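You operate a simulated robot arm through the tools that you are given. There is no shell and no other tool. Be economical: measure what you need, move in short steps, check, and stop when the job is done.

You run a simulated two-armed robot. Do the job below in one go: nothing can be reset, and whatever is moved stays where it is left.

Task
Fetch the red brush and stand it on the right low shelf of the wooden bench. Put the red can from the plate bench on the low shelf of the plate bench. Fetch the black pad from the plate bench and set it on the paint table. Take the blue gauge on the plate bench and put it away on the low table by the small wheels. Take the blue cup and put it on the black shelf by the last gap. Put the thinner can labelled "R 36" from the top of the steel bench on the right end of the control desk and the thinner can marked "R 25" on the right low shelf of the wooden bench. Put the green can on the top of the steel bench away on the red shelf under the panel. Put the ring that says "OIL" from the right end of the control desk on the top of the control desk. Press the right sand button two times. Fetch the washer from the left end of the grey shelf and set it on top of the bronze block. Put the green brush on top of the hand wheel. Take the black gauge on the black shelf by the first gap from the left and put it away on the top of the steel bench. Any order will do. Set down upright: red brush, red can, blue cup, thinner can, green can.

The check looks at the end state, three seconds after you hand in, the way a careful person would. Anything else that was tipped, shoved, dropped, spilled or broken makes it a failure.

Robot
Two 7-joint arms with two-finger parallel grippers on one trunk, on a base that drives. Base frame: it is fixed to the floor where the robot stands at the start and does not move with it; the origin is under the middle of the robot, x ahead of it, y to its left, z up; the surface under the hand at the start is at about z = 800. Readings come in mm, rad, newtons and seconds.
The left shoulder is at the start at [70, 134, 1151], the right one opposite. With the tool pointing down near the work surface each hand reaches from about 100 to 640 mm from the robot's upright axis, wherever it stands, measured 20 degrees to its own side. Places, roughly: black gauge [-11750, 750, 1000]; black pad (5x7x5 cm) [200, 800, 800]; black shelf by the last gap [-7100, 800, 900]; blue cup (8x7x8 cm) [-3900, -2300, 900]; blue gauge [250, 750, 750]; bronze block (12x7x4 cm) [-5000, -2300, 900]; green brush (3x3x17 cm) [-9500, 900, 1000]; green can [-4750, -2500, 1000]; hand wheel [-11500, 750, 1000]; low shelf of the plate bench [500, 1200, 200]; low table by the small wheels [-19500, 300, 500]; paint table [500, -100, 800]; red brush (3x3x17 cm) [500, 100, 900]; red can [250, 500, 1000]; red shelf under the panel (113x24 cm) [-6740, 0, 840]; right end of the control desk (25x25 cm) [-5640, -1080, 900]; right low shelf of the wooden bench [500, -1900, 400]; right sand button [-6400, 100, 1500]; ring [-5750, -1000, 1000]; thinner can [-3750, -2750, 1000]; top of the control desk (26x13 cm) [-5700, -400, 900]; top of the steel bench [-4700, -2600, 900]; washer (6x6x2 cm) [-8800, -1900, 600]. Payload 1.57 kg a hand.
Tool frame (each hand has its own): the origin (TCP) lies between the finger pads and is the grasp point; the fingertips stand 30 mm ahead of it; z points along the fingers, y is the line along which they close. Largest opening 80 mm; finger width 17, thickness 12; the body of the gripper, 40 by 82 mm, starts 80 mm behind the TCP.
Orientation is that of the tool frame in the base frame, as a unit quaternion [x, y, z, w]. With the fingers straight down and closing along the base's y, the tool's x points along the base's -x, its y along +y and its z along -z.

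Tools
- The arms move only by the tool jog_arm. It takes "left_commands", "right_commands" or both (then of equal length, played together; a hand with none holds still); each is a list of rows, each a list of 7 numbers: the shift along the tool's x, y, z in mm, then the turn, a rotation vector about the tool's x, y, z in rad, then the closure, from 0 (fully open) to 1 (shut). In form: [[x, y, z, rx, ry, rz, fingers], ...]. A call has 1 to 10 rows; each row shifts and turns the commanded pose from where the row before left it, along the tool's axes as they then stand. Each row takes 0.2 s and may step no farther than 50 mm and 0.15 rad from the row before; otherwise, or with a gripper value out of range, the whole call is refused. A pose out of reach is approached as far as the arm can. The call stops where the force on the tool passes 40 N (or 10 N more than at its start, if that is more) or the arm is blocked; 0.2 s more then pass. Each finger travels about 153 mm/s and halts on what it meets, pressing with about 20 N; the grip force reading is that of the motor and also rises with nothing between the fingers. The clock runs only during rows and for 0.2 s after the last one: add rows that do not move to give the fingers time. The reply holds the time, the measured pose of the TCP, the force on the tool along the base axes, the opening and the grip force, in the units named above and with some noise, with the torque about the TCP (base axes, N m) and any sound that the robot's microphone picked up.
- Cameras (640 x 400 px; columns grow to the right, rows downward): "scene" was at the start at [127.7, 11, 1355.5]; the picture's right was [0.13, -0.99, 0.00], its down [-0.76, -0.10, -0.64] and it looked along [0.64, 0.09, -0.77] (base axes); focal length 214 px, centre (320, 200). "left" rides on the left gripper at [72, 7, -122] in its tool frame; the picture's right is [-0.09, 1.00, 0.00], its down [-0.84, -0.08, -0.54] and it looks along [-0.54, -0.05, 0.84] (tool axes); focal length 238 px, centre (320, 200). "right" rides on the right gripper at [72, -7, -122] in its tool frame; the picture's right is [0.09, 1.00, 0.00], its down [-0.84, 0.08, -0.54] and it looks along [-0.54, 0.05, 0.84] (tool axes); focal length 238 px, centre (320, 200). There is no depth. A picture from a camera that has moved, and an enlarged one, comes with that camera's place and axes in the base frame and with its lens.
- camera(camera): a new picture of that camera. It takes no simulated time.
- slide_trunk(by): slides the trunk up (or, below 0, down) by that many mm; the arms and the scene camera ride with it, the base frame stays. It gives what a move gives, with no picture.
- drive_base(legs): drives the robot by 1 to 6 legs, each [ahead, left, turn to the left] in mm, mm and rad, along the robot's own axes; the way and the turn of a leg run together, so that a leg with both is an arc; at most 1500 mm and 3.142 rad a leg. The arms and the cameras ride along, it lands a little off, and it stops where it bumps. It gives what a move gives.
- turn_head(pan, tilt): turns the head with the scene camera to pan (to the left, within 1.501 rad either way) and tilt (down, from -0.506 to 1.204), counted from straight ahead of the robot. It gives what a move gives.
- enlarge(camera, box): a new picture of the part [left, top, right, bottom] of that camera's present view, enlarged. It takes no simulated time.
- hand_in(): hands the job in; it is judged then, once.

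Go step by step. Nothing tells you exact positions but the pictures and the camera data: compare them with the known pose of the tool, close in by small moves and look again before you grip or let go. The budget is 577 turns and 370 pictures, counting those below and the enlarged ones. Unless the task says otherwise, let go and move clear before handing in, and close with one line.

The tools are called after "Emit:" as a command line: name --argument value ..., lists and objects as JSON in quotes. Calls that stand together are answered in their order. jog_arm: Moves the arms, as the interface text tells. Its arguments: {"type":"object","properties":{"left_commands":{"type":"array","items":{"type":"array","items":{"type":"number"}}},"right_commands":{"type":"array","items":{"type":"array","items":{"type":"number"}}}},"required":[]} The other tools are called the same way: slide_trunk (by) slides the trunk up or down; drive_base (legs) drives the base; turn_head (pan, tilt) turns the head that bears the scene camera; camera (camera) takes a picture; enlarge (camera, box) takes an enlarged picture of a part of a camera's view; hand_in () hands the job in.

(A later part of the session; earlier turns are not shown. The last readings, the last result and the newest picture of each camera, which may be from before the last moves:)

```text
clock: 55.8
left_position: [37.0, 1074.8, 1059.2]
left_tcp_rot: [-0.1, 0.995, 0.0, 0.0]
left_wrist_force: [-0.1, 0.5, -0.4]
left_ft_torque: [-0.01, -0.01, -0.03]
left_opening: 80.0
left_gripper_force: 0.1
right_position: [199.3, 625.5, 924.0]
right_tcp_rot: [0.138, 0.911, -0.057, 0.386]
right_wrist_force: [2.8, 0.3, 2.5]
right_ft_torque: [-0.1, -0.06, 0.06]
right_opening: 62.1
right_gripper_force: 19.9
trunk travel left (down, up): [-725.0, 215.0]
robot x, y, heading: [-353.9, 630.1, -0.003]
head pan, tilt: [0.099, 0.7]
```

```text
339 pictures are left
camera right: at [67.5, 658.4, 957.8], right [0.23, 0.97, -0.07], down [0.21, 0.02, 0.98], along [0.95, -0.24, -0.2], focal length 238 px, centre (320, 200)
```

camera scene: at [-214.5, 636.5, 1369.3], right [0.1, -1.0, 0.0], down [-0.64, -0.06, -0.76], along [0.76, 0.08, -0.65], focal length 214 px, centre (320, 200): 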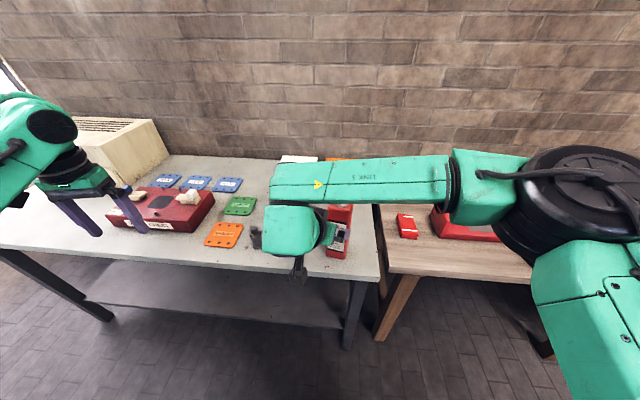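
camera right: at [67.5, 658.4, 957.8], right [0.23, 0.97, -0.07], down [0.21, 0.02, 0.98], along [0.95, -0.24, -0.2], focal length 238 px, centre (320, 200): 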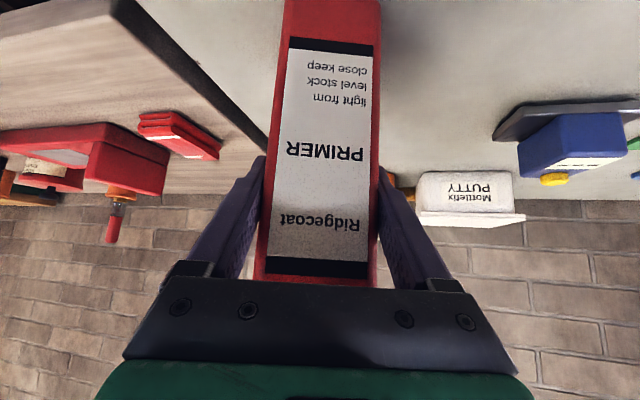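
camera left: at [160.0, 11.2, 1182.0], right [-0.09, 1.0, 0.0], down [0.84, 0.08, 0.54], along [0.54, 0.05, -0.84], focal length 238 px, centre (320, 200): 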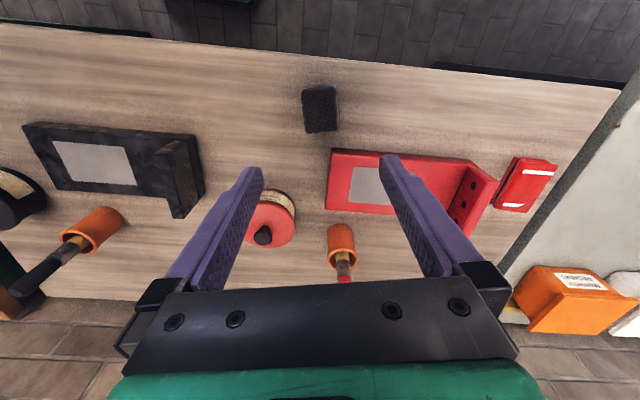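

Gripped at 62 mm with the TCP 124 above the can's base. Lift, pull the left arm back, and back the base off.

Emit:
jog_arm --right_commands '[[-14, 0, -14, 0, 0, 0, 1], [-21.5, 0, -21, 0, 0, 0, 1], [-21.5, 0, -21, 0, 0, 0, 1], [0, 0, 0, 0, 0, 0, 1]]' --left_commands '[[45, 0, 0, 0, 0, 0, 0], [45, 0, 0, 0, 0, 0, 0], [45, 0, 0, 0, 0, 0, 0], [45, 0, 0, 0, 0, 0, 0]]'

Emit:
drive_base --legs '[[-450, 0, 0], [0, 500, 0]]'

Emit:
slide_trunk --by -550

Emit:
turn_head --pan 0 --tilt 0.5

Emit:
camera --camera "scene"

Emit:
camera --camera "right"

```text
clock: 56.8
left_position: [-139.2, 1041.6, 1059.9]
left_tcp_rot: [-0.1, 0.995, 0.0, 0.001]
left_wrist_force: [0.0, 0.2, 0.2]
left_ft_torque: [0.01, -0.07, 0.02]
left_opening: 80.4
left_gripper_force: 0.0
right_position: [198.9, 624.0, 1003.2]
right_tcp_rot: [0.138, 0.91, -0.057, 0.386]
right_wrist_force: [-0.9, -0.7, -5.0]
right_ft_torque: [0.04, 0.07, 0.01]
right_opening: 62.2
right_gripper_force: 20.0
trunk travel left (down, up): [-725.0, 215.0]
robot x, y, heading: [-351.7, 628.1, 0.001]
head pan, tilt: [0.099, 0.7]
```

```text
clock: 62.1
left_position: [-576.4, 1536.5, 1058.5]
left_tcp_rot: [-0.096, 0.995, 0.001, 0.0]
left_wrist_force: [-0.3, -0.1, -0.2]
left_ft_torque: [0.0, -0.01, 0.01]
left_opening: 79.9
left_gripper_force: 0.1
right_position: [-243.7, 1116.7, 1001.4]
right_tcp_rot: [0.142, 0.91, -0.059, 0.384]
right_wrist_force: [-1.5, -0.8, -4.6]
right_ft_torque: [0.03, 0.05, 0.02]
right_opening: 61.8
right_gripper_force: 20.0
trunk travel left (down, up): [-725.0, 215.0]
robot x, y, heading: [-794.9, 1124.1, -0.007]
head pan, tilt: [0.099, 0.7]
```

```text
refused: -550 is not a number from -400 to 400
```

```text
clock: 62.8
left_position: [-575.7, 1537.4, 1058.0]
left_tcp_rot: [-0.096, 0.995, 0.001, 0.0]
left_wrist_force: [0.3, -0.2, -0.4]
left_ft_torque: [-0.02, 0.02, -0.01]
left_opening: 80.1
left_gripper_force: 0.1
right_position: [-243.4, 1116.9, 1001.7]
right_tcp_rot: [0.142, 0.91, -0.06, 0.385]
right_wrist_force: [-0.3, -0.5, -5.6]
right_ft_torque: [-0.02, 0.03, 0.02]
right_opening: 62.1
right_gripper_force: 19.8
trunk travel left (down, up): [-725.0, 215.0]
robot x, y, heading: [-793.2, 1121.8, -0.017]
head pan, tilt: [0.0, 0.499]
```

```text
338 pictures are left
camera scene: at [-651.6, 1124.3, 1387.0], right [-0.01, -1.0, 0.0], down [-0.48, 0.0, -0.88], along [0.88, -0.01, -0.48], focal length 214 px, centre (320, 200)
```

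scene: 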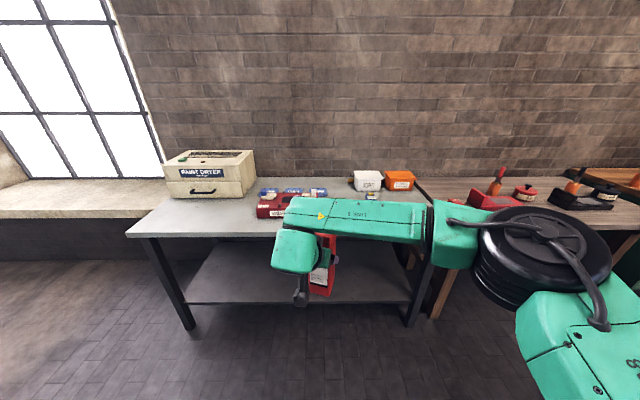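

```text
337 pictures are left
camera right: at [-374.7, 1151.9, 1035.6], right [0.24, 0.97, -0.07], down [0.21, 0.01, 0.98], along [0.95, -0.25, -0.2], focal length 238 px, centre (320, 200)
```

right: 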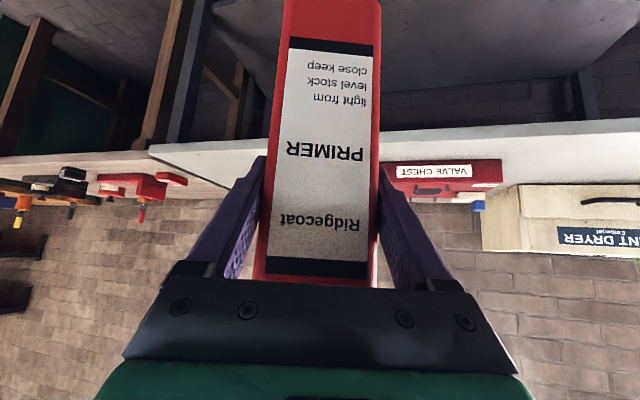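

Emit:
slide_trunk --by -400

Emit:
slide_trunk --by -150

Emit:
camera --camera "scene"

Emit:
camera --camera "right"

```text
clock: 66.6
left_position: [-576.1, 1536.8, 658.4]
left_tcp_rot: [-0.096, 0.995, 0.001, 0.0]
left_wrist_force: [0.4, -0.2, -0.3]
left_ft_torque: [-0.01, -0.01, 0.03]
left_opening: 80.1
left_gripper_force: 0.0
right_position: [-244.4, 1117.3, 601.9]
right_tcp_rot: [0.143, 0.91, -0.06, 0.384]
right_wrist_force: [-0.4, -0.5, -5.8]
right_ft_torque: [0.01, 0.04, 0.01]
right_opening: 61.9
right_gripper_force: 20.1
trunk travel left (down, up): [-325.0, 615.0]
robot x, y, heading: [-792.2, 1123.9, -0.01]
head pan, tilt: [0.0, 0.499]
```

```text
clock: 68.4
left_position: [-576.7, 1537.0, 508.0]
left_tcp_rot: [-0.094, 0.996, 0.001, 0.0]
left_wrist_force: [-0.1, -0.3, 1.0]
left_ft_torque: [0.02, 0.0, -0.01]
left_opening: 80.2
left_gripper_force: 0.0
right_position: [-243.3, 1116.2, 451.8]
right_tcp_rot: [0.142, 0.91, -0.06, 0.384]
right_wrist_force: [-0.3, -0.1, -4.8]
right_ft_torque: [0.01, 0.07, -0.04]
right_opening: 61.8
right_gripper_force: 20.1
trunk travel left (down, up): [-175.0, 765.0]
robot x, y, heading: [-795.5, 1124.3, -0.011]
head pan, tilt: [0.0, 0.499]
```

```text
336 pictures are left
camera scene: at [-652.2, 1123.7, 837.1], right [-0.01, -1.0, 0.0], down [-0.48, 0.0, -0.88], along [0.88, -0.01, -0.48], focal length 214 px, centre (320, 200)
```

scene: 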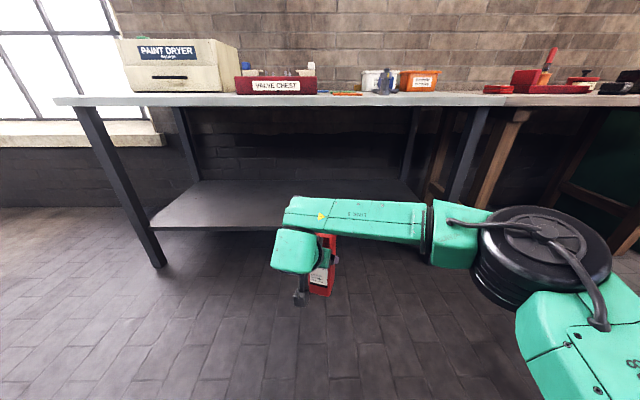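

```text
335 pictures are left
camera right: at [-375.3, 1151.6, 485.8], right [0.24, 0.97, -0.07], down [0.21, 0.01, 0.98], along [0.95, -0.25, -0.2], focal length 238 px, centre (320, 200)
```

right: 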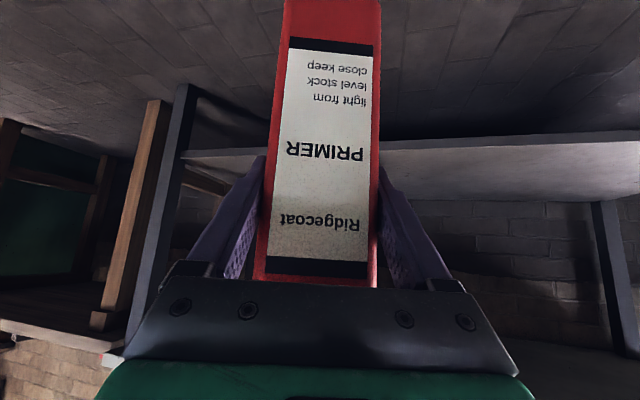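

Shelf top is at about z=230, front edge x≈172. Lower the trunk 60 more and drive in 500 mm.

Emit:
slide_trunk --by -60

Emit:
drive_base --legs '[[300, 0, 0.01]]'

Emit:
camera --camera "scene"

Emit:
camera --camera "right"

```text
clock: 69.4
left_position: [-576.1, 1537.2, 448.4]
left_tcp_rot: [-0.095, 0.996, 0.001, -0.001]
left_wrist_force: [0.3, 0.7, -0.3]
left_ft_torque: [-0.01, -0.01, -0.01]
left_opening: 79.9
left_gripper_force: 0.0
right_position: [-243.4, 1117.3, 392.3]
right_tcp_rot: [0.142, 0.91, -0.06, 0.384]
right_wrist_force: [0.2, -0.1, -6.2]
right_ft_torque: [0.03, 0.04, -0.03]
right_opening: 61.8
right_gripper_force: 20.0
trunk travel left (down, up): [-115.0, 825.0]
robot x, y, heading: [-795.4, 1122.1, -0.012]
head pan, tilt: [0.0, 0.499]
```

```text
clock: 71.4
left_position: [-276.3, 1535.9, 449.3]
left_tcp_rot: [-0.1, 0.995, 0.001, 0.0]
left_wrist_force: [-0.2, 0.0, 0.2]
left_ft_torque: [-0.03, 0.02, 0.03]
left_opening: 80.0
left_gripper_force: 0.0
right_position: [60.8, 1119.7, 391.1]
right_tcp_rot: [0.137, 0.911, -0.058, 0.385]
right_wrist_force: [1.1, -0.6, -5.8]
right_ft_torque: [0.01, 0.07, 0.03]
right_opening: 61.8
right_gripper_force: 20.6
trunk travel left (down, up): [-115.0, 825.0]
robot x, y, heading: [-489.0, 1121.1, -0.002]
head pan, tilt: [0.0, 0.499]
```

```text
334 pictures are left
camera scene: at [-347.9, 1123.4, 777.0], right [0.0, -1.0, 0.0], down [-0.48, 0.0, -0.88], along [0.88, 0.0, -0.48], focal length 214 px, centre (320, 200)
```

scene: 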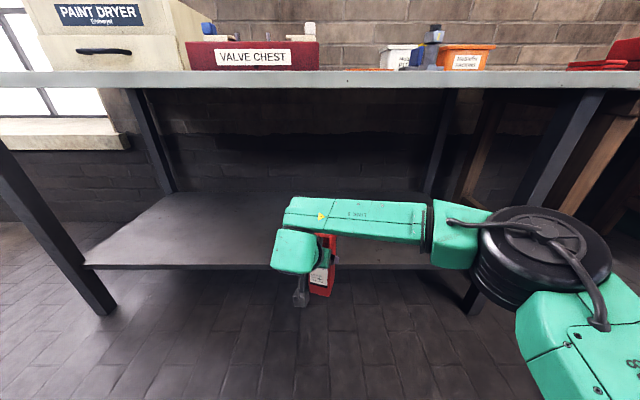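

```text
333 pictures are left
camera right: at [-71.3, 1153.7, 425.7], right [0.23, 0.97, -0.07], down [0.21, 0.02, 0.98], along [0.95, -0.24, -0.2], focal length 238 px, centre (320, 200)
```

right: 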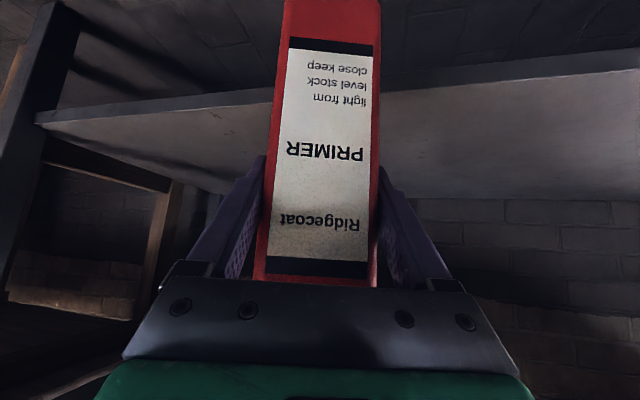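

Emit:
slide_trunk --by 30

Emit:
drive_base --legs '[[205, 0, 0]]'

Emit:
camera --camera "scene"

Emit:
camera --camera "right"

```text
clock: 72.2
left_position: [-275.9, 1536.8, 477.0]
left_tcp_rot: [-0.099, 0.995, 0.0, 0.0]
left_wrist_force: [-0.2, -0.3, -0.2]
left_ft_torque: [-0.04, 0.01, 0.02]
left_opening: 79.9
left_gripper_force: 0.0
right_position: [59.9, 1120.2, 420.5]
right_tcp_rot: [0.137, 0.911, -0.058, 0.385]
right_wrist_force: [-0.3, -0.3, -5.4]
right_ft_torque: [0.0, 0.02, 0.02]
right_opening: 61.9
right_gripper_force: 19.6
trunk travel left (down, up): [-145.0, 795.0]
robot x, y, heading: [-488.8, 1126.2, -0.002]
head pan, tilt: [0.0, 0.499]
```

```text
clock: 73.8
left_position: [-69.3, 1537.3, 478.2]
left_tcp_rot: [-0.098, 0.995, 0.001, 0.0]
left_wrist_force: [0.0, -0.3, 0.2]
left_ft_torque: [0.02, -0.03, 0.0]
left_opening: 80.2
left_gripper_force: 0.0
right_position: [265.0, 1118.0, 422.4]
right_tcp_rot: [0.139, 0.91, -0.059, 0.385]
right_wrist_force: [0.3, 0.1, -5.2]
right_ft_torque: [0.02, 0.06, 0.02]
right_opening: 62.0
right_gripper_force: 20.3
trunk travel left (down, up): [-145.0, 795.0]
robot x, y, heading: [-290.3, 1119.2, -0.005]
head pan, tilt: [0.0, 0.499]
```

```text
332 pictures are left
camera scene: at [-143.3, 1122.6, 807.0], right [0.0, -1.0, 0.0], down [-0.48, 0.0, -0.88], along [0.88, 0.0, -0.48], focal length 214 px, centre (320, 200)
```

scene: 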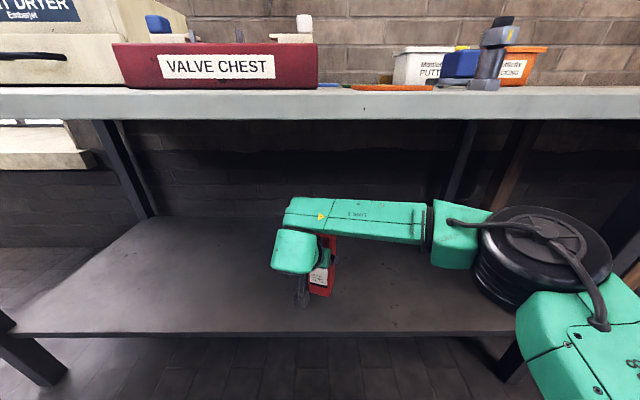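

```text
331 pictures are left
camera right: at [133.3, 1152.1, 455.6], right [0.24, 0.97, -0.07], down [0.21, 0.02, 0.98], along [0.95, -0.24, -0.2], focal length 238 px, centre (320, 200)
```

right: 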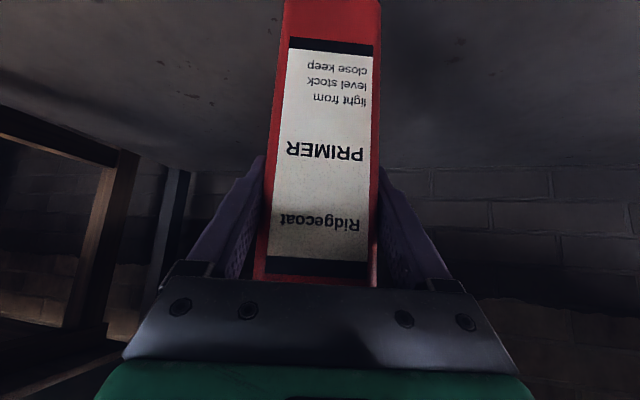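

Emit:
jog_arm --right_commands '[[18, 0, 17.4, 0, 0, 0, 1], [14.3, 0, 14, 0, 0, 0, 1], [7.2, 0, 7, 0, 0, 0, 1]]'

Emit:
jog_arm --right_commands '[[2.1, 0, 2.1, 0, 0, 0, 1], [2.1, 0, 2.1, 0, 0, 0, 1], [2.1, 0, 2.1, 0, 0, 0, 1]]'

```text
clock: 74.6
left_position: [-69.7, 1537.2, 479.1]
left_tcp_rot: [-0.098, 0.995, 0.0, 0.001]
left_wrist_force: [-0.1, -0.3, -0.4]
left_ft_torque: [-0.02, 0.02, 0.02]
left_opening: 80.0
left_gripper_force: 0.1
right_position: [265.9, 1118.1, 369.8]
right_tcp_rot: [0.139, 0.91, -0.057, 0.387]
right_wrist_force: [-1.4, 0.9, 12.3]
right_ft_torque: [-0.41, 0.56, -0.15]
right_opening: 61.8
right_gripper_force: 19.8
trunk travel left (down, up): [-145.0, 795.0]
robot x, y, heading: [-286.3, 1118.4, -0.005]
head pan, tilt: [0.0, 0.499]
```

```text
clock: 75.4
left_position: [-72.6, 1536.8, 479.6]
left_tcp_rot: [-0.097, 0.995, 0.0, 0.002]
left_wrist_force: [-0.1, 0.6, 0.0]
left_ft_torque: [0.0, -0.01, -0.03]
left_opening: 80.0
left_gripper_force: 0.0
right_position: [264.0, 1117.7, 359.8]
right_tcp_rot: [0.14, 0.909, -0.059, 0.388]
right_wrist_force: [0.7, 2.8, 16.6]
right_ft_torque: [-0.16, -0.12, 0.19]
right_opening: 61.7
right_gripper_force: 20.1
trunk travel left (down, up): [-145.0, 795.0]
robot x, y, heading: [-286.1, 1122.0, -0.008]
head pan, tilt: [0.0, 0.499]
```

Emit:
camera --camera "right"

Emit:
enlarge --camera "scene" --box '[240, 180, 400, 340]'

```text
330 pictures are left
camera right: at [132.3, 1151.8, 392.9], right [0.23, 0.97, -0.06], down [0.2, 0.02, 0.98], along [0.95, -0.24, -0.19], focal length 238 px, centre (320, 200)
```

right: 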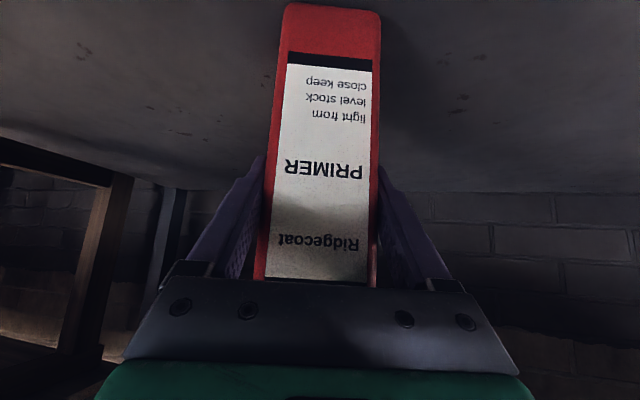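

```text
2.50 times, centred on (320, 260) of scene
camera zoom: at [-145.9, 1122.8, 807.7], right [0.0, -1.0, 0.0], down [-0.48, 0.0, -0.88], along [0.88, 0.0, -0.48], focal length 536 px, centre (320, 50)
```

zoom: 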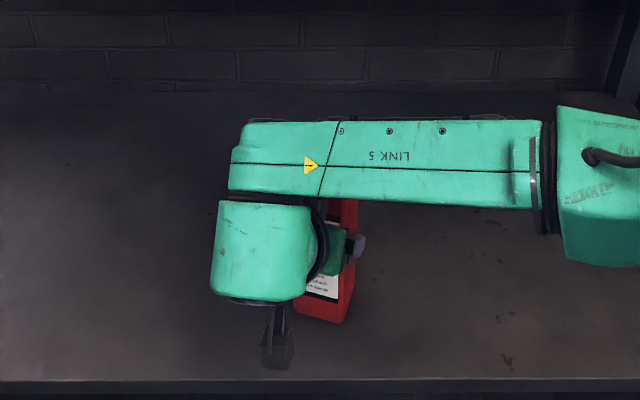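

The can stands on the shelf (it slid slightly in the grip). Open and retreat along the tool axis.

Emit:
jog_arm --right_commands '[[-2, 0, -2, 0, 0, 0, 0.9], [0, 0, 0, 0, 0, 0, 0.1], [0, 0, 0, 0, 0, 0, 0], [0, 0, 0, 0, 0, 0, 0], [0, 0, -30, 0, 0, 0, 0], [0, 0, -40, 0, 0, 0, 0], [0, 0, -40, 0, 0, 0, 0]]'

Emit:
camera --camera "right"

```text
clock: 77.0
left_position: [-70.1, 1535.6, 478.2]
left_tcp_rot: [-0.097, 0.995, 0.0, 0.0]
left_wrist_force: [-0.1, 0.9, -0.1]
left_ft_torque: [0.02, -0.01, -0.02]
left_opening: 79.9
left_gripper_force: 0.1
right_position: [192.3, 1139.3, 436.1]
right_tcp_rot: [0.139, 0.91, -0.059, 0.385]
right_wrist_force: [-1.0, 0.2, -0.3]
right_ft_torque: [-0.04, -0.02, 0.02]
right_opening: 80.0
right_gripper_force: 0.2
trunk travel left (down, up): [-145.0, 795.0]
robot x, y, heading: [-289.2, 1120.0, -0.002]
head pan, tilt: [0.0, 0.499]
```

```text
328 pictures are left
camera right: at [60.4, 1173.7, 469.8], right [0.24, 0.97, -0.07], down [0.21, 0.02, 0.98], along [0.95, -0.24, -0.2], focal length 238 px, centre (320, 200)
```

right: 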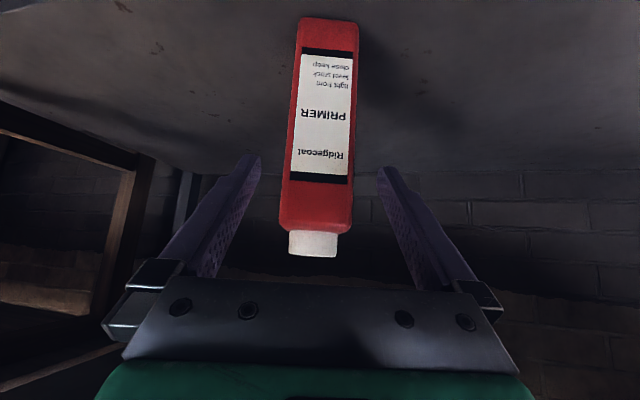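

Red can is done. Next back out, raise the trunk, and go to the red brush.

Emit:
drive_base --legs '[[-450, 0, 0]]'

Emit:
slide_trunk --by 400

Emit:
slide_trunk --by 180

Emit:
drive_base --legs '[[0, -1020, 0]]'

Emit:
camera --camera "right"

Emit:
camera --camera "scene"

```text
clock: 79.7
left_position: [-522.8, 1538.3, 477.6]
left_tcp_rot: [-0.096, 0.995, 0.001, 0.0]
left_wrist_force: [0.4, -0.4, -0.4]
left_ft_torque: [0.0, -0.01, -0.02]
left_opening: 80.0
left_gripper_force: 0.1
right_position: [-260.9, 1140.1, 435.7]
right_tcp_rot: [0.139, 0.911, -0.059, 0.384]
right_wrist_force: [0.6, -0.1, 0.5]
right_ft_torque: [0.02, -0.05, 0.01]
right_opening: 80.0
right_gripper_force: 0.0
trunk travel left (down, up): [-145.0, 795.0]
robot x, y, heading: [-732.8, 1126.4, -0.008]
head pan, tilt: [0.0, 0.499]
```

```text
clock: 83.6
left_position: [-523.2, 1537.9, 878.0]
left_tcp_rot: [-0.097, 0.995, 0.0, 0.0]
left_wrist_force: [0.6, -0.1, 0.5]
left_ft_torque: [0.02, -0.02, -0.02]
left_opening: 80.1
left_gripper_force: 0.1
right_position: [-261.0, 1141.0, 835.7]
right_tcp_rot: [0.14, 0.91, -0.059, 0.385]
right_wrist_force: [0.9, 0.9, -0.9]
right_ft_torque: [-0.03, 0.01, -0.02]
right_opening: 79.8
right_gripper_force: 0.0
trunk travel left (down, up): [-545.0, 395.0]
robot x, y, heading: [-741.2, 1125.8, -0.008]
head pan, tilt: [0.0, 0.499]
```

```text
clock: 85.6
left_position: [-523.0, 1537.1, 1057.9]
left_tcp_rot: [-0.096, 0.995, 0.0, 0.0]
left_wrist_force: [-0.4, -0.1, -0.7]
left_ft_torque: [-0.02, 0.0, 0.0]
left_opening: 80.0
left_gripper_force: 0.0
right_position: [-260.1, 1140.6, 1015.9]
right_tcp_rot: [0.14, 0.91, -0.059, 0.385]
right_wrist_force: [0.1, 0.1, -0.1]
right_ft_torque: [-0.02, -0.03, 0.0]
right_opening: 79.9
right_gripper_force: 0.0
trunk travel left (down, up): [-725.0, 215.0]
robot x, y, heading: [-738.2, 1124.0, -0.003]
head pan, tilt: [0.0, 0.499]
```

```text
clock: 90.9
left_position: [-528.6, 498.5, 1059.3]
left_tcp_rot: [-0.097, 0.995, 0.0, 0.0]
left_wrist_force: [-0.7, -0.1, 0.7]
left_ft_torque: [-0.01, 0.01, -0.01]
left_opening: 80.0
left_gripper_force: 0.1
right_position: [-266.3, 101.9, 1015.6]
right_tcp_rot: [0.139, 0.911, -0.059, 0.385]
right_wrist_force: [0.2, -0.6, 0.2]
right_ft_torque: [0.0, 0.0, 0.02]
right_opening: 80.4
right_gripper_force: 0.1
trunk travel left (down, up): [-725.0, 215.0]
robot x, y, heading: [-743.4, 85.7, -0.007]
head pan, tilt: [0.0, 0.499]
```

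```text
327 pictures are left
camera right: at [-398.1, 136.2, 1049.6], right [0.24, 0.97, -0.07], down [0.21, 0.02, 0.98], along [0.95, -0.24, -0.2], focal length 238 px, centre (320, 200)
```

right: 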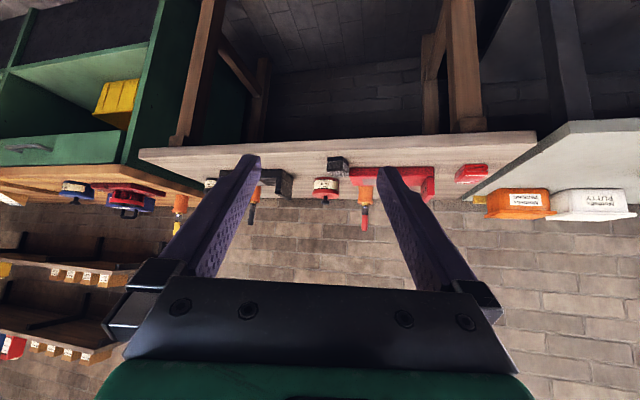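

```text
326 pictures are left
camera scene: at [-602.8, 85.3, 1387.2], right [0.0, -1.0, 0.0], down [-0.48, 0.0, -0.88], along [0.88, 0.0, -0.48], focal length 214 px, centre (320, 200)
```

scene: 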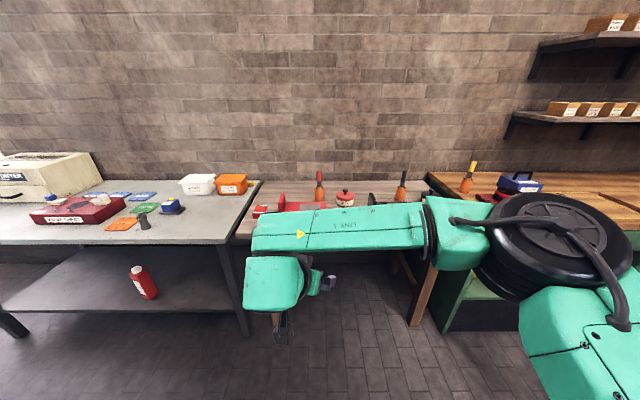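

Before gripping the brush, I'll look at the wooden bench's right low shelf to choose the hand tilt.

Emit:
drive_base --legs '[[0, -1000, 0], [0, -950, 0]]'

Emit:
turn_head --pan 0 --tilt 0.6

Emit:
camera --camera "scene"

Emit:
camera --camera "right"

```text
clock: 100.6
left_position: [-552.3, -1447.3, 1058.1]
left_tcp_rot: [-0.084, 0.996, 0.0, -0.001]
left_wrist_force: [0.2, -0.2, 0.6]
left_ft_torque: [0.03, -0.01, -0.02]
left_opening: 80.0
left_gripper_force: 0.1
right_position: [-299.1, -1850.7, 1014.7]
right_tcp_rot: [0.151, 0.909, -0.064, 0.384]
right_wrist_force: [-1.0, 0.2, 0.0]
right_ft_torque: [-0.02, -0.01, 0.01]
right_opening: 80.0
right_gripper_force: 0.0
trunk travel left (down, up): [-725.0, 215.0]
robot x, y, heading: [-781.4, -1855.4, -0.028]
head pan, tilt: [0.0, 0.499]
```

```text
clock: 101.3
left_position: [-551.3, -1448.0, 1058.9]
left_tcp_rot: [-0.085, 0.996, 0.0, 0.0]
left_wrist_force: [-0.4, 0.2, 0.1]
left_ft_torque: [-0.01, 0.0, -0.02]
left_opening: 80.1
left_gripper_force: 0.0
right_position: [-299.4, -1849.8, 1014.5]
right_tcp_rot: [0.151, 0.909, -0.063, 0.384]
right_wrist_force: [-0.1, -0.3, 0.2]
right_ft_torque: [-0.02, -0.02, 0.0]
right_opening: 80.0
right_gripper_force: 0.1
trunk travel left (down, up): [-725.0, 215.0]
robot x, y, heading: [-779.3, -1857.1, -0.03]
head pan, tilt: [0.0, 0.6]
```

```text
325 pictures are left
camera scene: at [-639.1, -1859.4, 1378.1], right [-0.03, -1.0, 0.0], down [-0.56, 0.02, -0.83], along [0.82, -0.02, -0.56], focal length 214 px, centre (320, 200)
```

scene: 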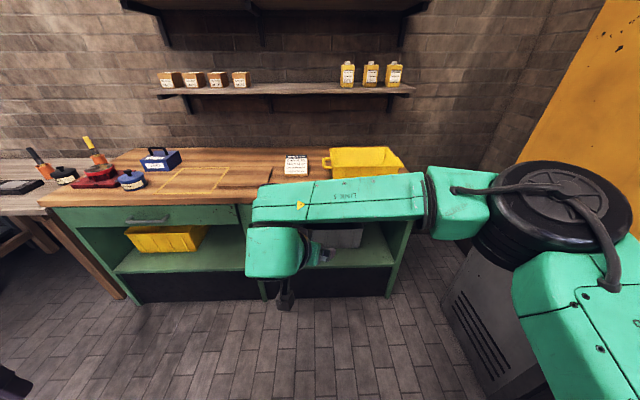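

```text
324 pictures are left
camera right: at [-430.5, -1813.7, 1049.7], right [0.26, 0.96, -0.07], down [0.21, 0.01, 0.98], along [0.94, -0.27, -0.2], focal length 238 px, centre (320, 200)
```

right: 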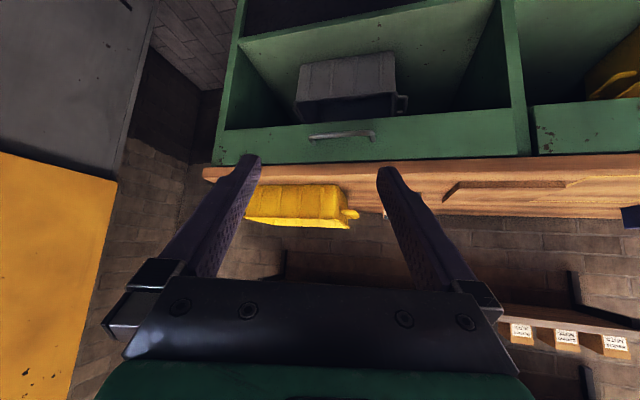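

The right bay is roughly z 340–700, with free shelf at y −1780…−1540, left of the grey bin. The 45° tilt works. Back to the brush.

Emit:
drive_base --legs '[[0, 0, 0.03], [0, 970, 0], [0, 970, 0], [550, 0, 0]]'

Emit:
jog_arm --right_commands '[[0, 0, 0, -0.1075, 0, -0.1045, 0], [0, 0, 0, -0.1075, 0, -0.1045, 0]]'

Emit:
camera --camera "right"

Emit:
camera --camera "scene"

```text
clock: 114.0
left_position: [-21.1, 478.2, 1058.1]
left_tcp_rot: [-0.1, 0.995, 0.0, 0.001]
left_wrist_force: [-0.2, -0.5, 1.0]
left_ft_torque: [0.02, 0.02, 0.04]
left_opening: 79.7
left_gripper_force: 0.0
right_position: [244.1, 82.5, 1015.5]
right_tcp_rot: [0.136, 0.911, -0.057, 0.386]
right_wrist_force: [-0.2, -0.6, -0.1]
right_ft_torque: [0.02, 0.02, 0.0]
right_opening: 80.0
right_gripper_force: 0.2
trunk travel left (down, up): [-725.0, 215.0]
robot x, y, heading: [-230.1, 63.6, -0.003]
head pan, tilt: [0.0, 0.6]
```

```text
clock: 114.6
left_position: [-19.9, 477.1, 1059.2]
left_tcp_rot: [-0.1, 0.995, 0.001, 0.0]
left_wrist_force: [0.0, 0.0, 0.6]
left_ft_torque: [0.04, 0.0, 0.03]
left_opening: 80.0
left_gripper_force: 0.1
right_position: [244.2, 81.6, 1015.8]
right_tcp_rot: [-0.001, 0.921, 0.002, 0.39]
right_wrist_force: [-0.1, 1.1, -0.1]
right_ft_torque: [0.04, -0.04, 0.03]
right_opening: 80.3
right_gripper_force: 0.1
trunk travel left (down, up): [-725.0, 215.0]
robot x, y, heading: [-232.6, 59.7, -0.002]
head pan, tilt: [0.0, 0.6]
```

```text
323 pictures are left
camera right: at [107.9, 73.8, 1050.0], right [-0.07, 1.0, -0.06], down [0.19, 0.08, 0.98], along [0.98, 0.05, -0.2], focal length 238 px, centre (320, 200)
```

right: 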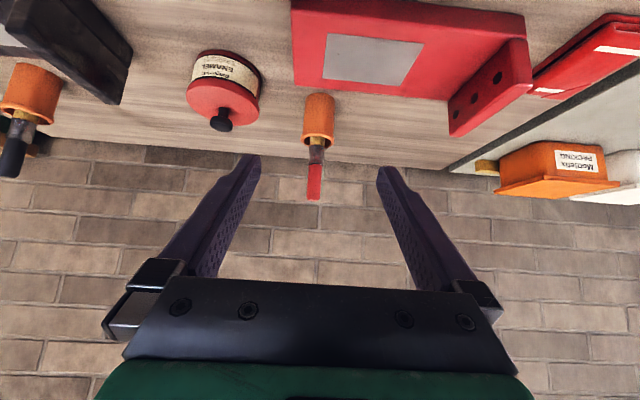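

```text
322 pictures are left
camera scene: at [-94.7, 62.5, 1378.1], right [0.0, -1.0, 0.0], down [-0.56, 0.0, -0.83], along [0.83, 0.0, -0.56], focal length 214 px, centre (320, 200)
```

scene: 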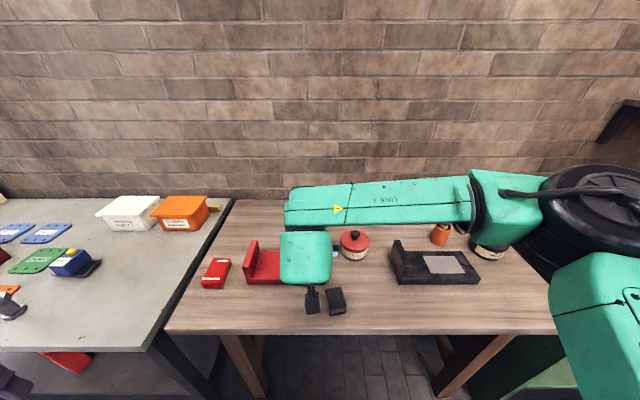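

The handle top is near (490, 82, 970). Move to a pregrasp.

Emit:
jog_arm --right_commands '[[-28.7, 0, 32.4, 0, 0, 0, 0], [-28.7, 0, 32.4, 0, 0, 0, 0], [-28.7, 0, 32.4, 0, 0, 0, 0], [-28.7, 0, 32.4, 0, 0, 0, 0]]'

Emit:
camera --camera "right"

```text
clock: 115.6
left_position: [-18.5, 479.7, 1057.8]
left_tcp_rot: [-0.101, 0.995, 0.001, -0.001]
left_wrist_force: [0.3, 0.1, 0.1]
left_ft_torque: [0.02, 0.03, 0.0]
left_opening: 79.9
left_gripper_force: 0.0
right_position: [420.0, 82.9, 1007.0]
right_tcp_rot: [-0.002, 0.921, 0.001, 0.389]
right_wrist_force: [0.4, 0.1, 0.7]
right_ft_torque: [0.01, 0.0, 0.03]
right_opening: 80.0
right_gripper_force: 0.0
trunk travel left (down, up): [-725.0, 215.0]
robot x, y, heading: [-234.8, 62.0, -0.003]
head pan, tilt: [0.0, 0.6]
```

```text
321 pictures are left
camera right: at [284.0, 75.3, 1041.3], right [-0.07, 1.0, -0.07], down [0.2, 0.08, 0.98], along [0.98, 0.05, -0.2], focal length 238 px, centre (320, 200)
```

right: 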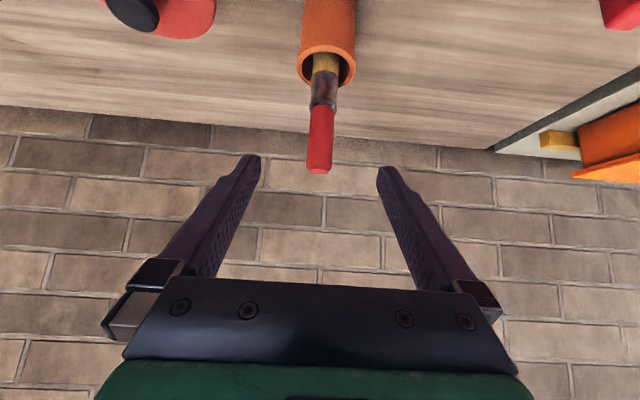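

Emit:
jog_arm --right_commands '[[-1.6, 0, 34, 0, 0, 0, 0], [-1.6, 0, 35, 0, 0, 0, 0]]'

Emit:
camera --camera "right"

```text
clock: 116.2
left_position: [-18.8, 480.5, 1057.0]
left_tcp_rot: [-0.1, 0.995, 0.0, 0.0]
left_wrist_force: [0.9, 0.7, 0.5]
left_ft_torque: [-0.01, 0.01, 0.03]
left_opening: 80.2
left_gripper_force: 0.1
right_position: [471.1, 84.9, 960.5]
right_tcp_rot: [-0.002, 0.921, 0.0, 0.389]
right_wrist_force: [1.1, 0.3, 0.1]
right_ft_torque: [0.03, 0.0, 0.0]
right_opening: 80.2
right_gripper_force: 0.2
trunk travel left (down, up): [-725.0, 215.0]
robot x, y, heading: [-232.2, 64.6, -0.002]
head pan, tilt: [0.0, 0.6]
```

```text
320 pictures are left
camera right: at [335.0, 76.8, 994.9], right [-0.07, 1.0, -0.07], down [0.2, 0.08, 0.98], along [0.98, 0.05, -0.2], focal length 238 px, centre (320, 200)
```

right: 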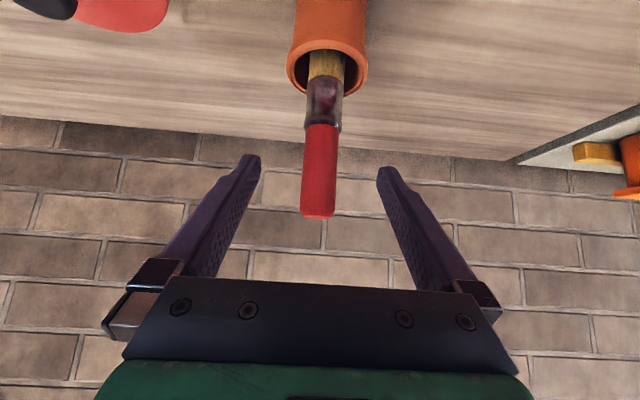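

Emit:
jog_arm --right_commands '[[0, 0, 34, 0, 0, 0, 0], [0, 0, 0, 0, 0, 0, 0.4], [0, 0, 0, 0, 0, 0, 0.4]]'

Emit:
camera --camera "right"

```text
clock: 117.0
left_position: [-21.1, 478.3, 1058.6]
left_tcp_rot: [-0.1, 0.995, 0.001, 0.002]
left_wrist_force: [-0.2, -0.4, 0.2]
left_ft_torque: [-0.02, -0.01, 0.0]
left_opening: 79.8
left_gripper_force: 0.0
right_position: [470.8, 82.9, 962.1]
right_tcp_rot: [0.0, 0.921, 0.001, 0.389]
right_wrist_force: [-0.2, -0.9, 0.1]
right_ft_torque: [0.03, -0.01, 0.02]
right_opening: 48.0
right_gripper_force: 0.0
right hand out of reach, approached as far as the arm can: row 1
trunk travel left (down, up): [-725.0, 215.0]
robot x, y, heading: [-236.1, 63.1, 0.002]
head pan, tilt: [0.0, 0.6]
```

```text
319 pictures are left
camera right: at [333.7, 75.1, 996.1], right [-0.07, 1.0, -0.07], down [0.19, 0.08, 0.98], along [0.98, 0.05, -0.2], focal length 238 px, centre (320, 200)
```

right: 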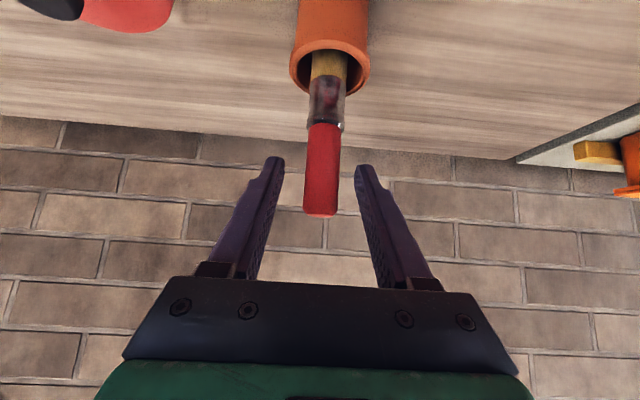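

Out of reach there; I'll pull the hand back 90, drive forward 90, then continue.

Emit:
jog_arm --right_commands '[[0, 0, -20, 0, 0, 0, 0], [31, 0, -32, 0, 0, 0, 0], [31, 0, -32, 0, 0, 0, 0]]'

Emit:
drive_base --legs '[[100, 0, 0]]'

Emit:
camera --camera "right"

```text
clock: 117.8
left_position: [-22.0, 477.8, 1059.0]
left_tcp_rot: [-0.1, 0.995, 0.0, 0.001]
left_wrist_force: [0.4, 0.0, 0.0]
left_ft_torque: [-0.02, -0.04, 0.02]
left_opening: 79.9
left_gripper_force: 0.0
right_position: [364.2, 81.3, 974.0]
right_tcp_rot: [0.002, 0.921, -0.001, 0.39]
right_wrist_force: [0.1, 0.2, -0.4]
right_ft_torque: [-0.06, 0.0, -0.01]
right_opening: 80.1
right_gripper_force: 0.0
trunk travel left (down, up): [-725.0, 215.0]
robot x, y, heading: [-233.3, 59.2, 0.001]
head pan, tilt: [0.0, 0.6]
```

```text
clock: 119.0
left_position: [77.5, 479.0, 1059.5]
left_tcp_rot: [-0.099, 0.995, 0.0, 0.0]
left_wrist_force: [0.4, -0.3, -0.7]
left_ft_torque: [-0.01, 0.01, -0.01]
left_opening: 80.1
left_gripper_force: 0.0
right_position: [463.0, 82.7, 975.2]
right_tcp_rot: [-0.001, 0.921, 0.0, 0.389]
right_wrist_force: [0.4, -0.6, 0.5]
right_ft_torque: [0.01, -0.01, -0.03]
right_opening: 79.8
right_gripper_force: 0.0
trunk travel left (down, up): [-725.0, 215.0]
robot x, y, heading: [-139.7, 62.1, -0.001]
head pan, tilt: [0.0, 0.6]
```

```text
318 pictures are left
camera right: at [326.1, 74.7, 1009.1], right [-0.07, 1.0, -0.07], down [0.19, 0.08, 0.98], along [0.98, 0.05, -0.2], focal length 238 px, centre (320, 200)
```

right: 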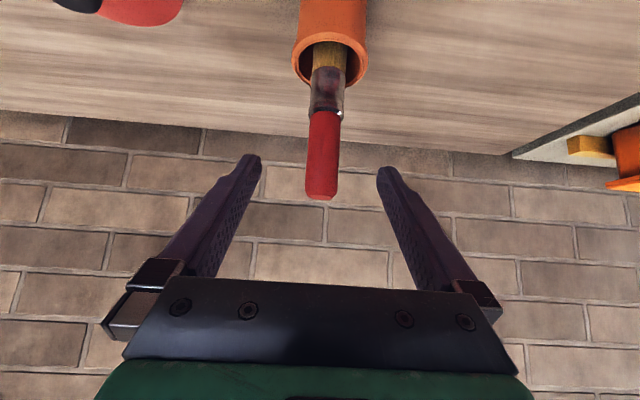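

Emit:
jog_arm --right_commands '[[1, 0, 26, 0, 0, 0, 0], [1, 0, 26, 0, 0, 0, 0], [0, 0, 0, 0, 0, 0, 0.5], [0, 0, 0, 0, 0, 0, 1], [0, 0, 0, 0, 0, 0, 1]]'

Emit:
camera --camera "right"

```text
clock: 120.2
left_position: [77.7, 479.5, 1058.1]
left_tcp_rot: [-0.099, 0.995, 0.0, 0.0]
left_wrist_force: [0.0, -0.7, -0.3]
left_ft_torque: [0.04, 0.03, 0.01]
left_opening: 79.8
left_gripper_force: 0.0
right_position: [500.6, 80.9, 936.4]
right_tcp_rot: [-0.001, 0.921, 0.0, 0.389]
right_wrist_force: [-0.3, 0.5, 0.2]
right_ft_torque: [-0.03, -0.05, -0.01]
right_opening: 21.0
right_gripper_force: 19.6
trunk travel left (down, up): [-725.0, 215.0]
robot x, y, heading: [-138.3, 60.9, -0.0]
head pan, tilt: [0.0, 0.6]
```

```text
317 pictures are left
camera right: at [363.8, 74.3, 970.0], right [-0.07, 1.0, -0.07], down [0.19, 0.08, 0.98], along [0.98, 0.05, -0.2], focal length 238 px, centre (320, 200)
```

right: 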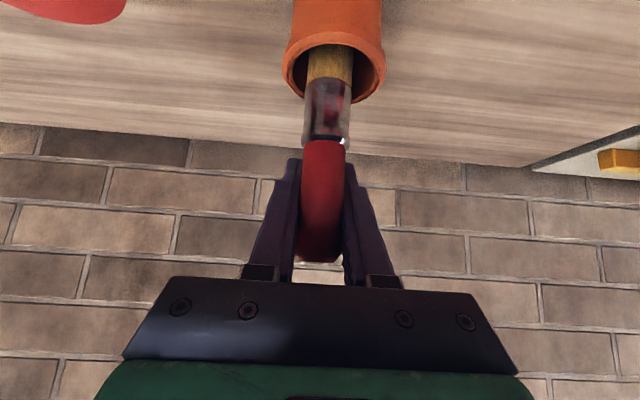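

Gripped (21 mm). Lift vertically using the trunk.

Emit:
slide_trunk --by 140

Emit:
camera --camera "right"

Emit:
camera --camera "scene"

```text
clock: 121.8
left_position: [78.0, 478.1, 1198.7]
left_tcp_rot: [-0.101, 0.995, 0.0, 0.0]
left_wrist_force: [0.2, 0.3, 0.5]
left_ft_torque: [-0.01, -0.01, 0.01]
left_opening: 80.0
left_gripper_force: 0.1
right_position: [500.9, 82.2, 1076.6]
right_tcp_rot: [-0.001, 0.921, 0.0, 0.389]
right_wrist_force: [-0.4, 0.2, -0.5]
right_ft_torque: [0.01, -0.06, -0.01]
right_opening: 21.0
right_gripper_force: 20.1
trunk travel left (down, up): [-865.0, 75.0]
robot x, y, heading: [-133.8, 58.8, -0.002]
head pan, tilt: [0.0, 0.6]
```

```text
316 pictures are left
camera right: at [363.7, 74.2, 1110.2], right [-0.07, 1.0, -0.07], down [0.19, 0.08, 0.98], along [0.98, 0.05, -0.2], focal length 238 px, centre (320, 200)
```

right: 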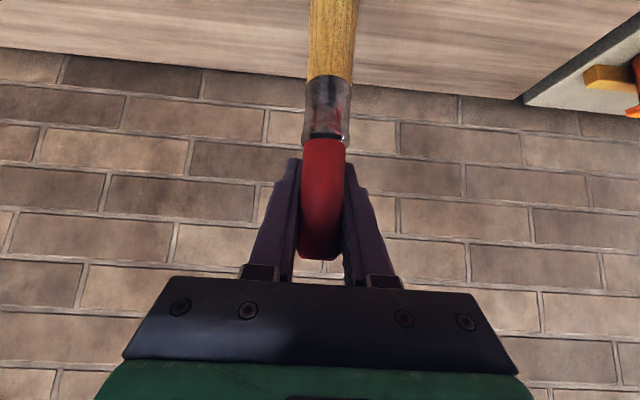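

```text
315 pictures are left
camera scene: at [4.1, 64.2, 1518.0], right [0.0, -1.0, 0.0], down [-0.57, 0.0, -0.82], along [0.82, 0.0, -0.57], focal length 214 px, centre (320, 200)
```

scene: 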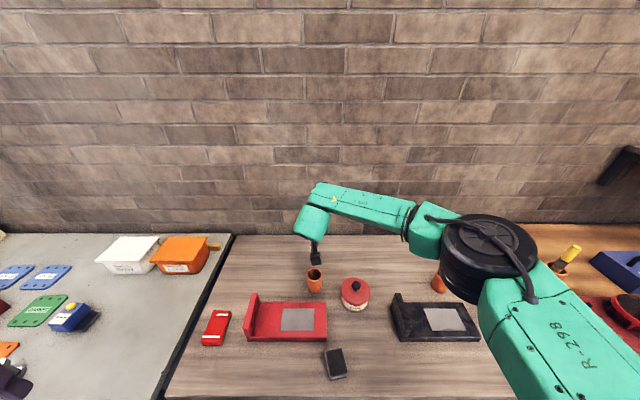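

Brush is out, holder still standing. I'll use the left camera from the side to check the brush's pitch.

Emit:
jog_arm --left_commands '[[-20, 0, 0, 0, 0, 0.147, 0], [-20, 0, 0, 0, 0, 0.147, 0], [-20, 0, 0, 0, 0, 0.147, 0], [-20, 0, 0, 0, 0, 0.147, 0], [0, 0, 0, 0, 0, 0.147, 0], [0, 0, 0, 0, 0, 0.147, 0], [0, 0, 0, 0, 0, 0.147, 0], [0, 0, 0, 0, 0, 0.147, 0], [0, 10, 0, 0, 0, 0.147, 0], [0, 20, 0, 0, 0, 0.147, 0]]'

Emit:
jog_arm --left_commands '[[0, 30, 0, 0, 0, 0.147, 0], [0, 30, 0, 0, 0, 0.147, 0], [0, 30, 0, 0, 0, 0, 0], [0, 30, 0, 0, 0, 0, 0]]'

Emit:
camera --camera "left"

```text
clock: 124.0
left_position: [185.1, 491.8, 1198.8]
left_tcp_rot: [0.593, 0.805, 0.0, 0.0]
left_wrist_force: [0.0, -0.3, -0.3]
left_ft_torque: [-0.05, 0.06, 0.01]
left_opening: 80.0
left_gripper_force: 0.0
right_position: [500.4, 82.6, 1075.3]
right_tcp_rot: [-0.002, 0.921, 0.001, 0.389]
right_wrist_force: [0.7, 0.3, -0.6]
right_ft_torque: [0.01, 0.02, -0.01]
right_opening: 21.0
right_gripper_force: 20.2
trunk travel left (down, up): [-865.0, 75.0]
robot x, y, heading: [-136.3, 60.4, 0.0]
head pan, tilt: [0.0, 0.6]
```

```text
clock: 125.0
left_position: [301.1, 505.2, 1198.8]
left_tcp_rot: [0.704, 0.71, 0.001, -0.002]
left_wrist_force: [0.2, -0.5, 0.0]
left_ft_torque: [-0.03, 0.05, 0.0]
left_opening: 80.1
left_gripper_force: 0.0
right_position: [500.0, 80.7, 1076.3]
right_tcp_rot: [-0.001, 0.921, 0.001, 0.389]
right_wrist_force: [0.3, -0.5, -1.0]
right_ft_torque: [-0.01, -0.02, 0.0]
right_opening: 20.8
right_gripper_force: 19.8
trunk travel left (down, up): [-865.0, 75.0]
robot x, y, heading: [-136.8, 64.0, 0.001]
head pan, tilt: [0.0, 0.6]
```

```text
314 pictures are left
camera left: at [309.6, 575.0, 1320.5], right [1.0, -0.08, 0.0], down [-0.07, -0.84, 0.54], along [-0.05, -0.54, -0.84], focal length 238 px, centre (320, 200)
```

left: 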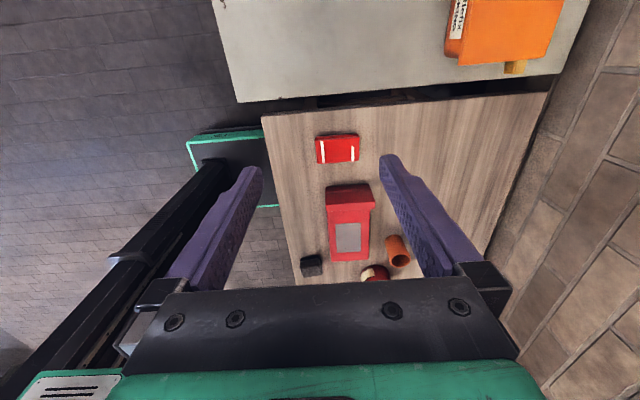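

Emit:
jog_arm --left_commands '[[0, 0, 0, 0, -0.147, 0, 0], [0, 0, 0, 0, -0.147, 0, 0], [0, 0, 0, 0, -0.147, 0, 0], [0, 0, 0, 0, -0.147, 0, 0], [0, 0, 0, 0, -0.147, 0, 0]]'

Emit:
camera --camera "left"

```text
clock: 126.2
left_position: [303.2, 505.5, 1199.0]
left_tcp_rot: [0.658, 0.662, -0.253, 0.255]
left_wrist_force: [-0.6, -0.2, 0.4]
left_ft_torque: [-0.01, 0.02, 0.01]
left_opening: 80.1
left_gripper_force: 0.0
right_position: [500.4, 82.6, 1076.3]
right_tcp_rot: [-0.001, 0.921, 0.0, 0.389]
right_wrist_force: [-0.3, -0.4, -1.0]
right_ft_torque: [-0.01, 0.0, 0.02]
right_opening: 21.4
right_gripper_force: 19.9
trunk travel left (down, up): [-865.0, 75.0]
robot x, y, heading: [-137.3, 65.2, -0.003]
head pan, tilt: [0.0, 0.6]
```

```text
313 pictures are left
camera left: at [309.4, 639.5, 1241.0], right [1.0, -0.06, 0.06], down [-0.08, -0.26, 0.96], along [-0.04, -0.96, -0.26], focal length 238 px, centre (320, 200)
```

left: 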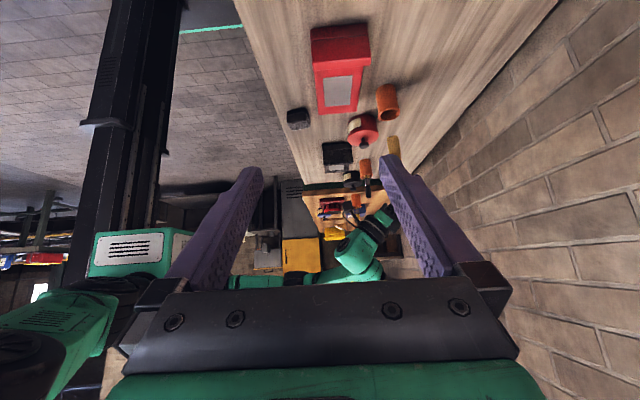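

Emit:
jog_arm --left_commands '[[0, 40, 0, 0, 0, 0, 0], [0, 40, 0, 0, 0, 0, 0]]'

Emit:
enlarge --camera "left" --box '[280, 100, 440, 260]'

```text
clock: 126.8
left_position: [333.8, 483.8, 1207.8]
left_tcp_rot: [0.657, 0.663, -0.253, 0.255]
left_wrist_force: [0.2, 0.8, 0.0]
left_ft_torque: [-0.02, 0.03, 0.01]
left_opening: 79.7
left_gripper_force: 0.0
left hand out of reach, approached as far as the arm can: row 1, 2
right_position: [500.3, 81.0, 1076.2]
right_tcp_rot: [-0.001, 0.921, 0.001, 0.389]
right_wrist_force: [0.2, -0.1, -0.4]
right_ft_torque: [0.02, -0.03, 0.02]
right_opening: 20.9
right_gripper_force: 20.4
trunk travel left (down, up): [-865.0, 75.0]
robot x, y, heading: [-137.1, 66.0, 0.002]
head pan, tilt: [0.0, 0.6]
```

```text
2.50 times, centred on (360, 180) of left
camera zoom: at [340.1, 617.8, 1250.5], right [1.0, -0.06, 0.06], down [-0.08, -0.26, 0.96], along [-0.04, -0.96, -0.26], focal length 596 px, centre (220, 250)
```

zoom: 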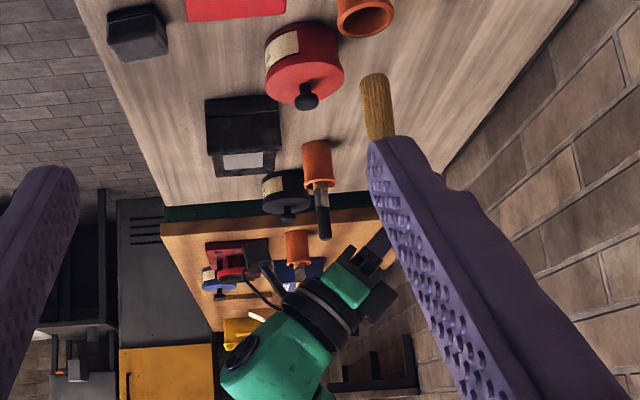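

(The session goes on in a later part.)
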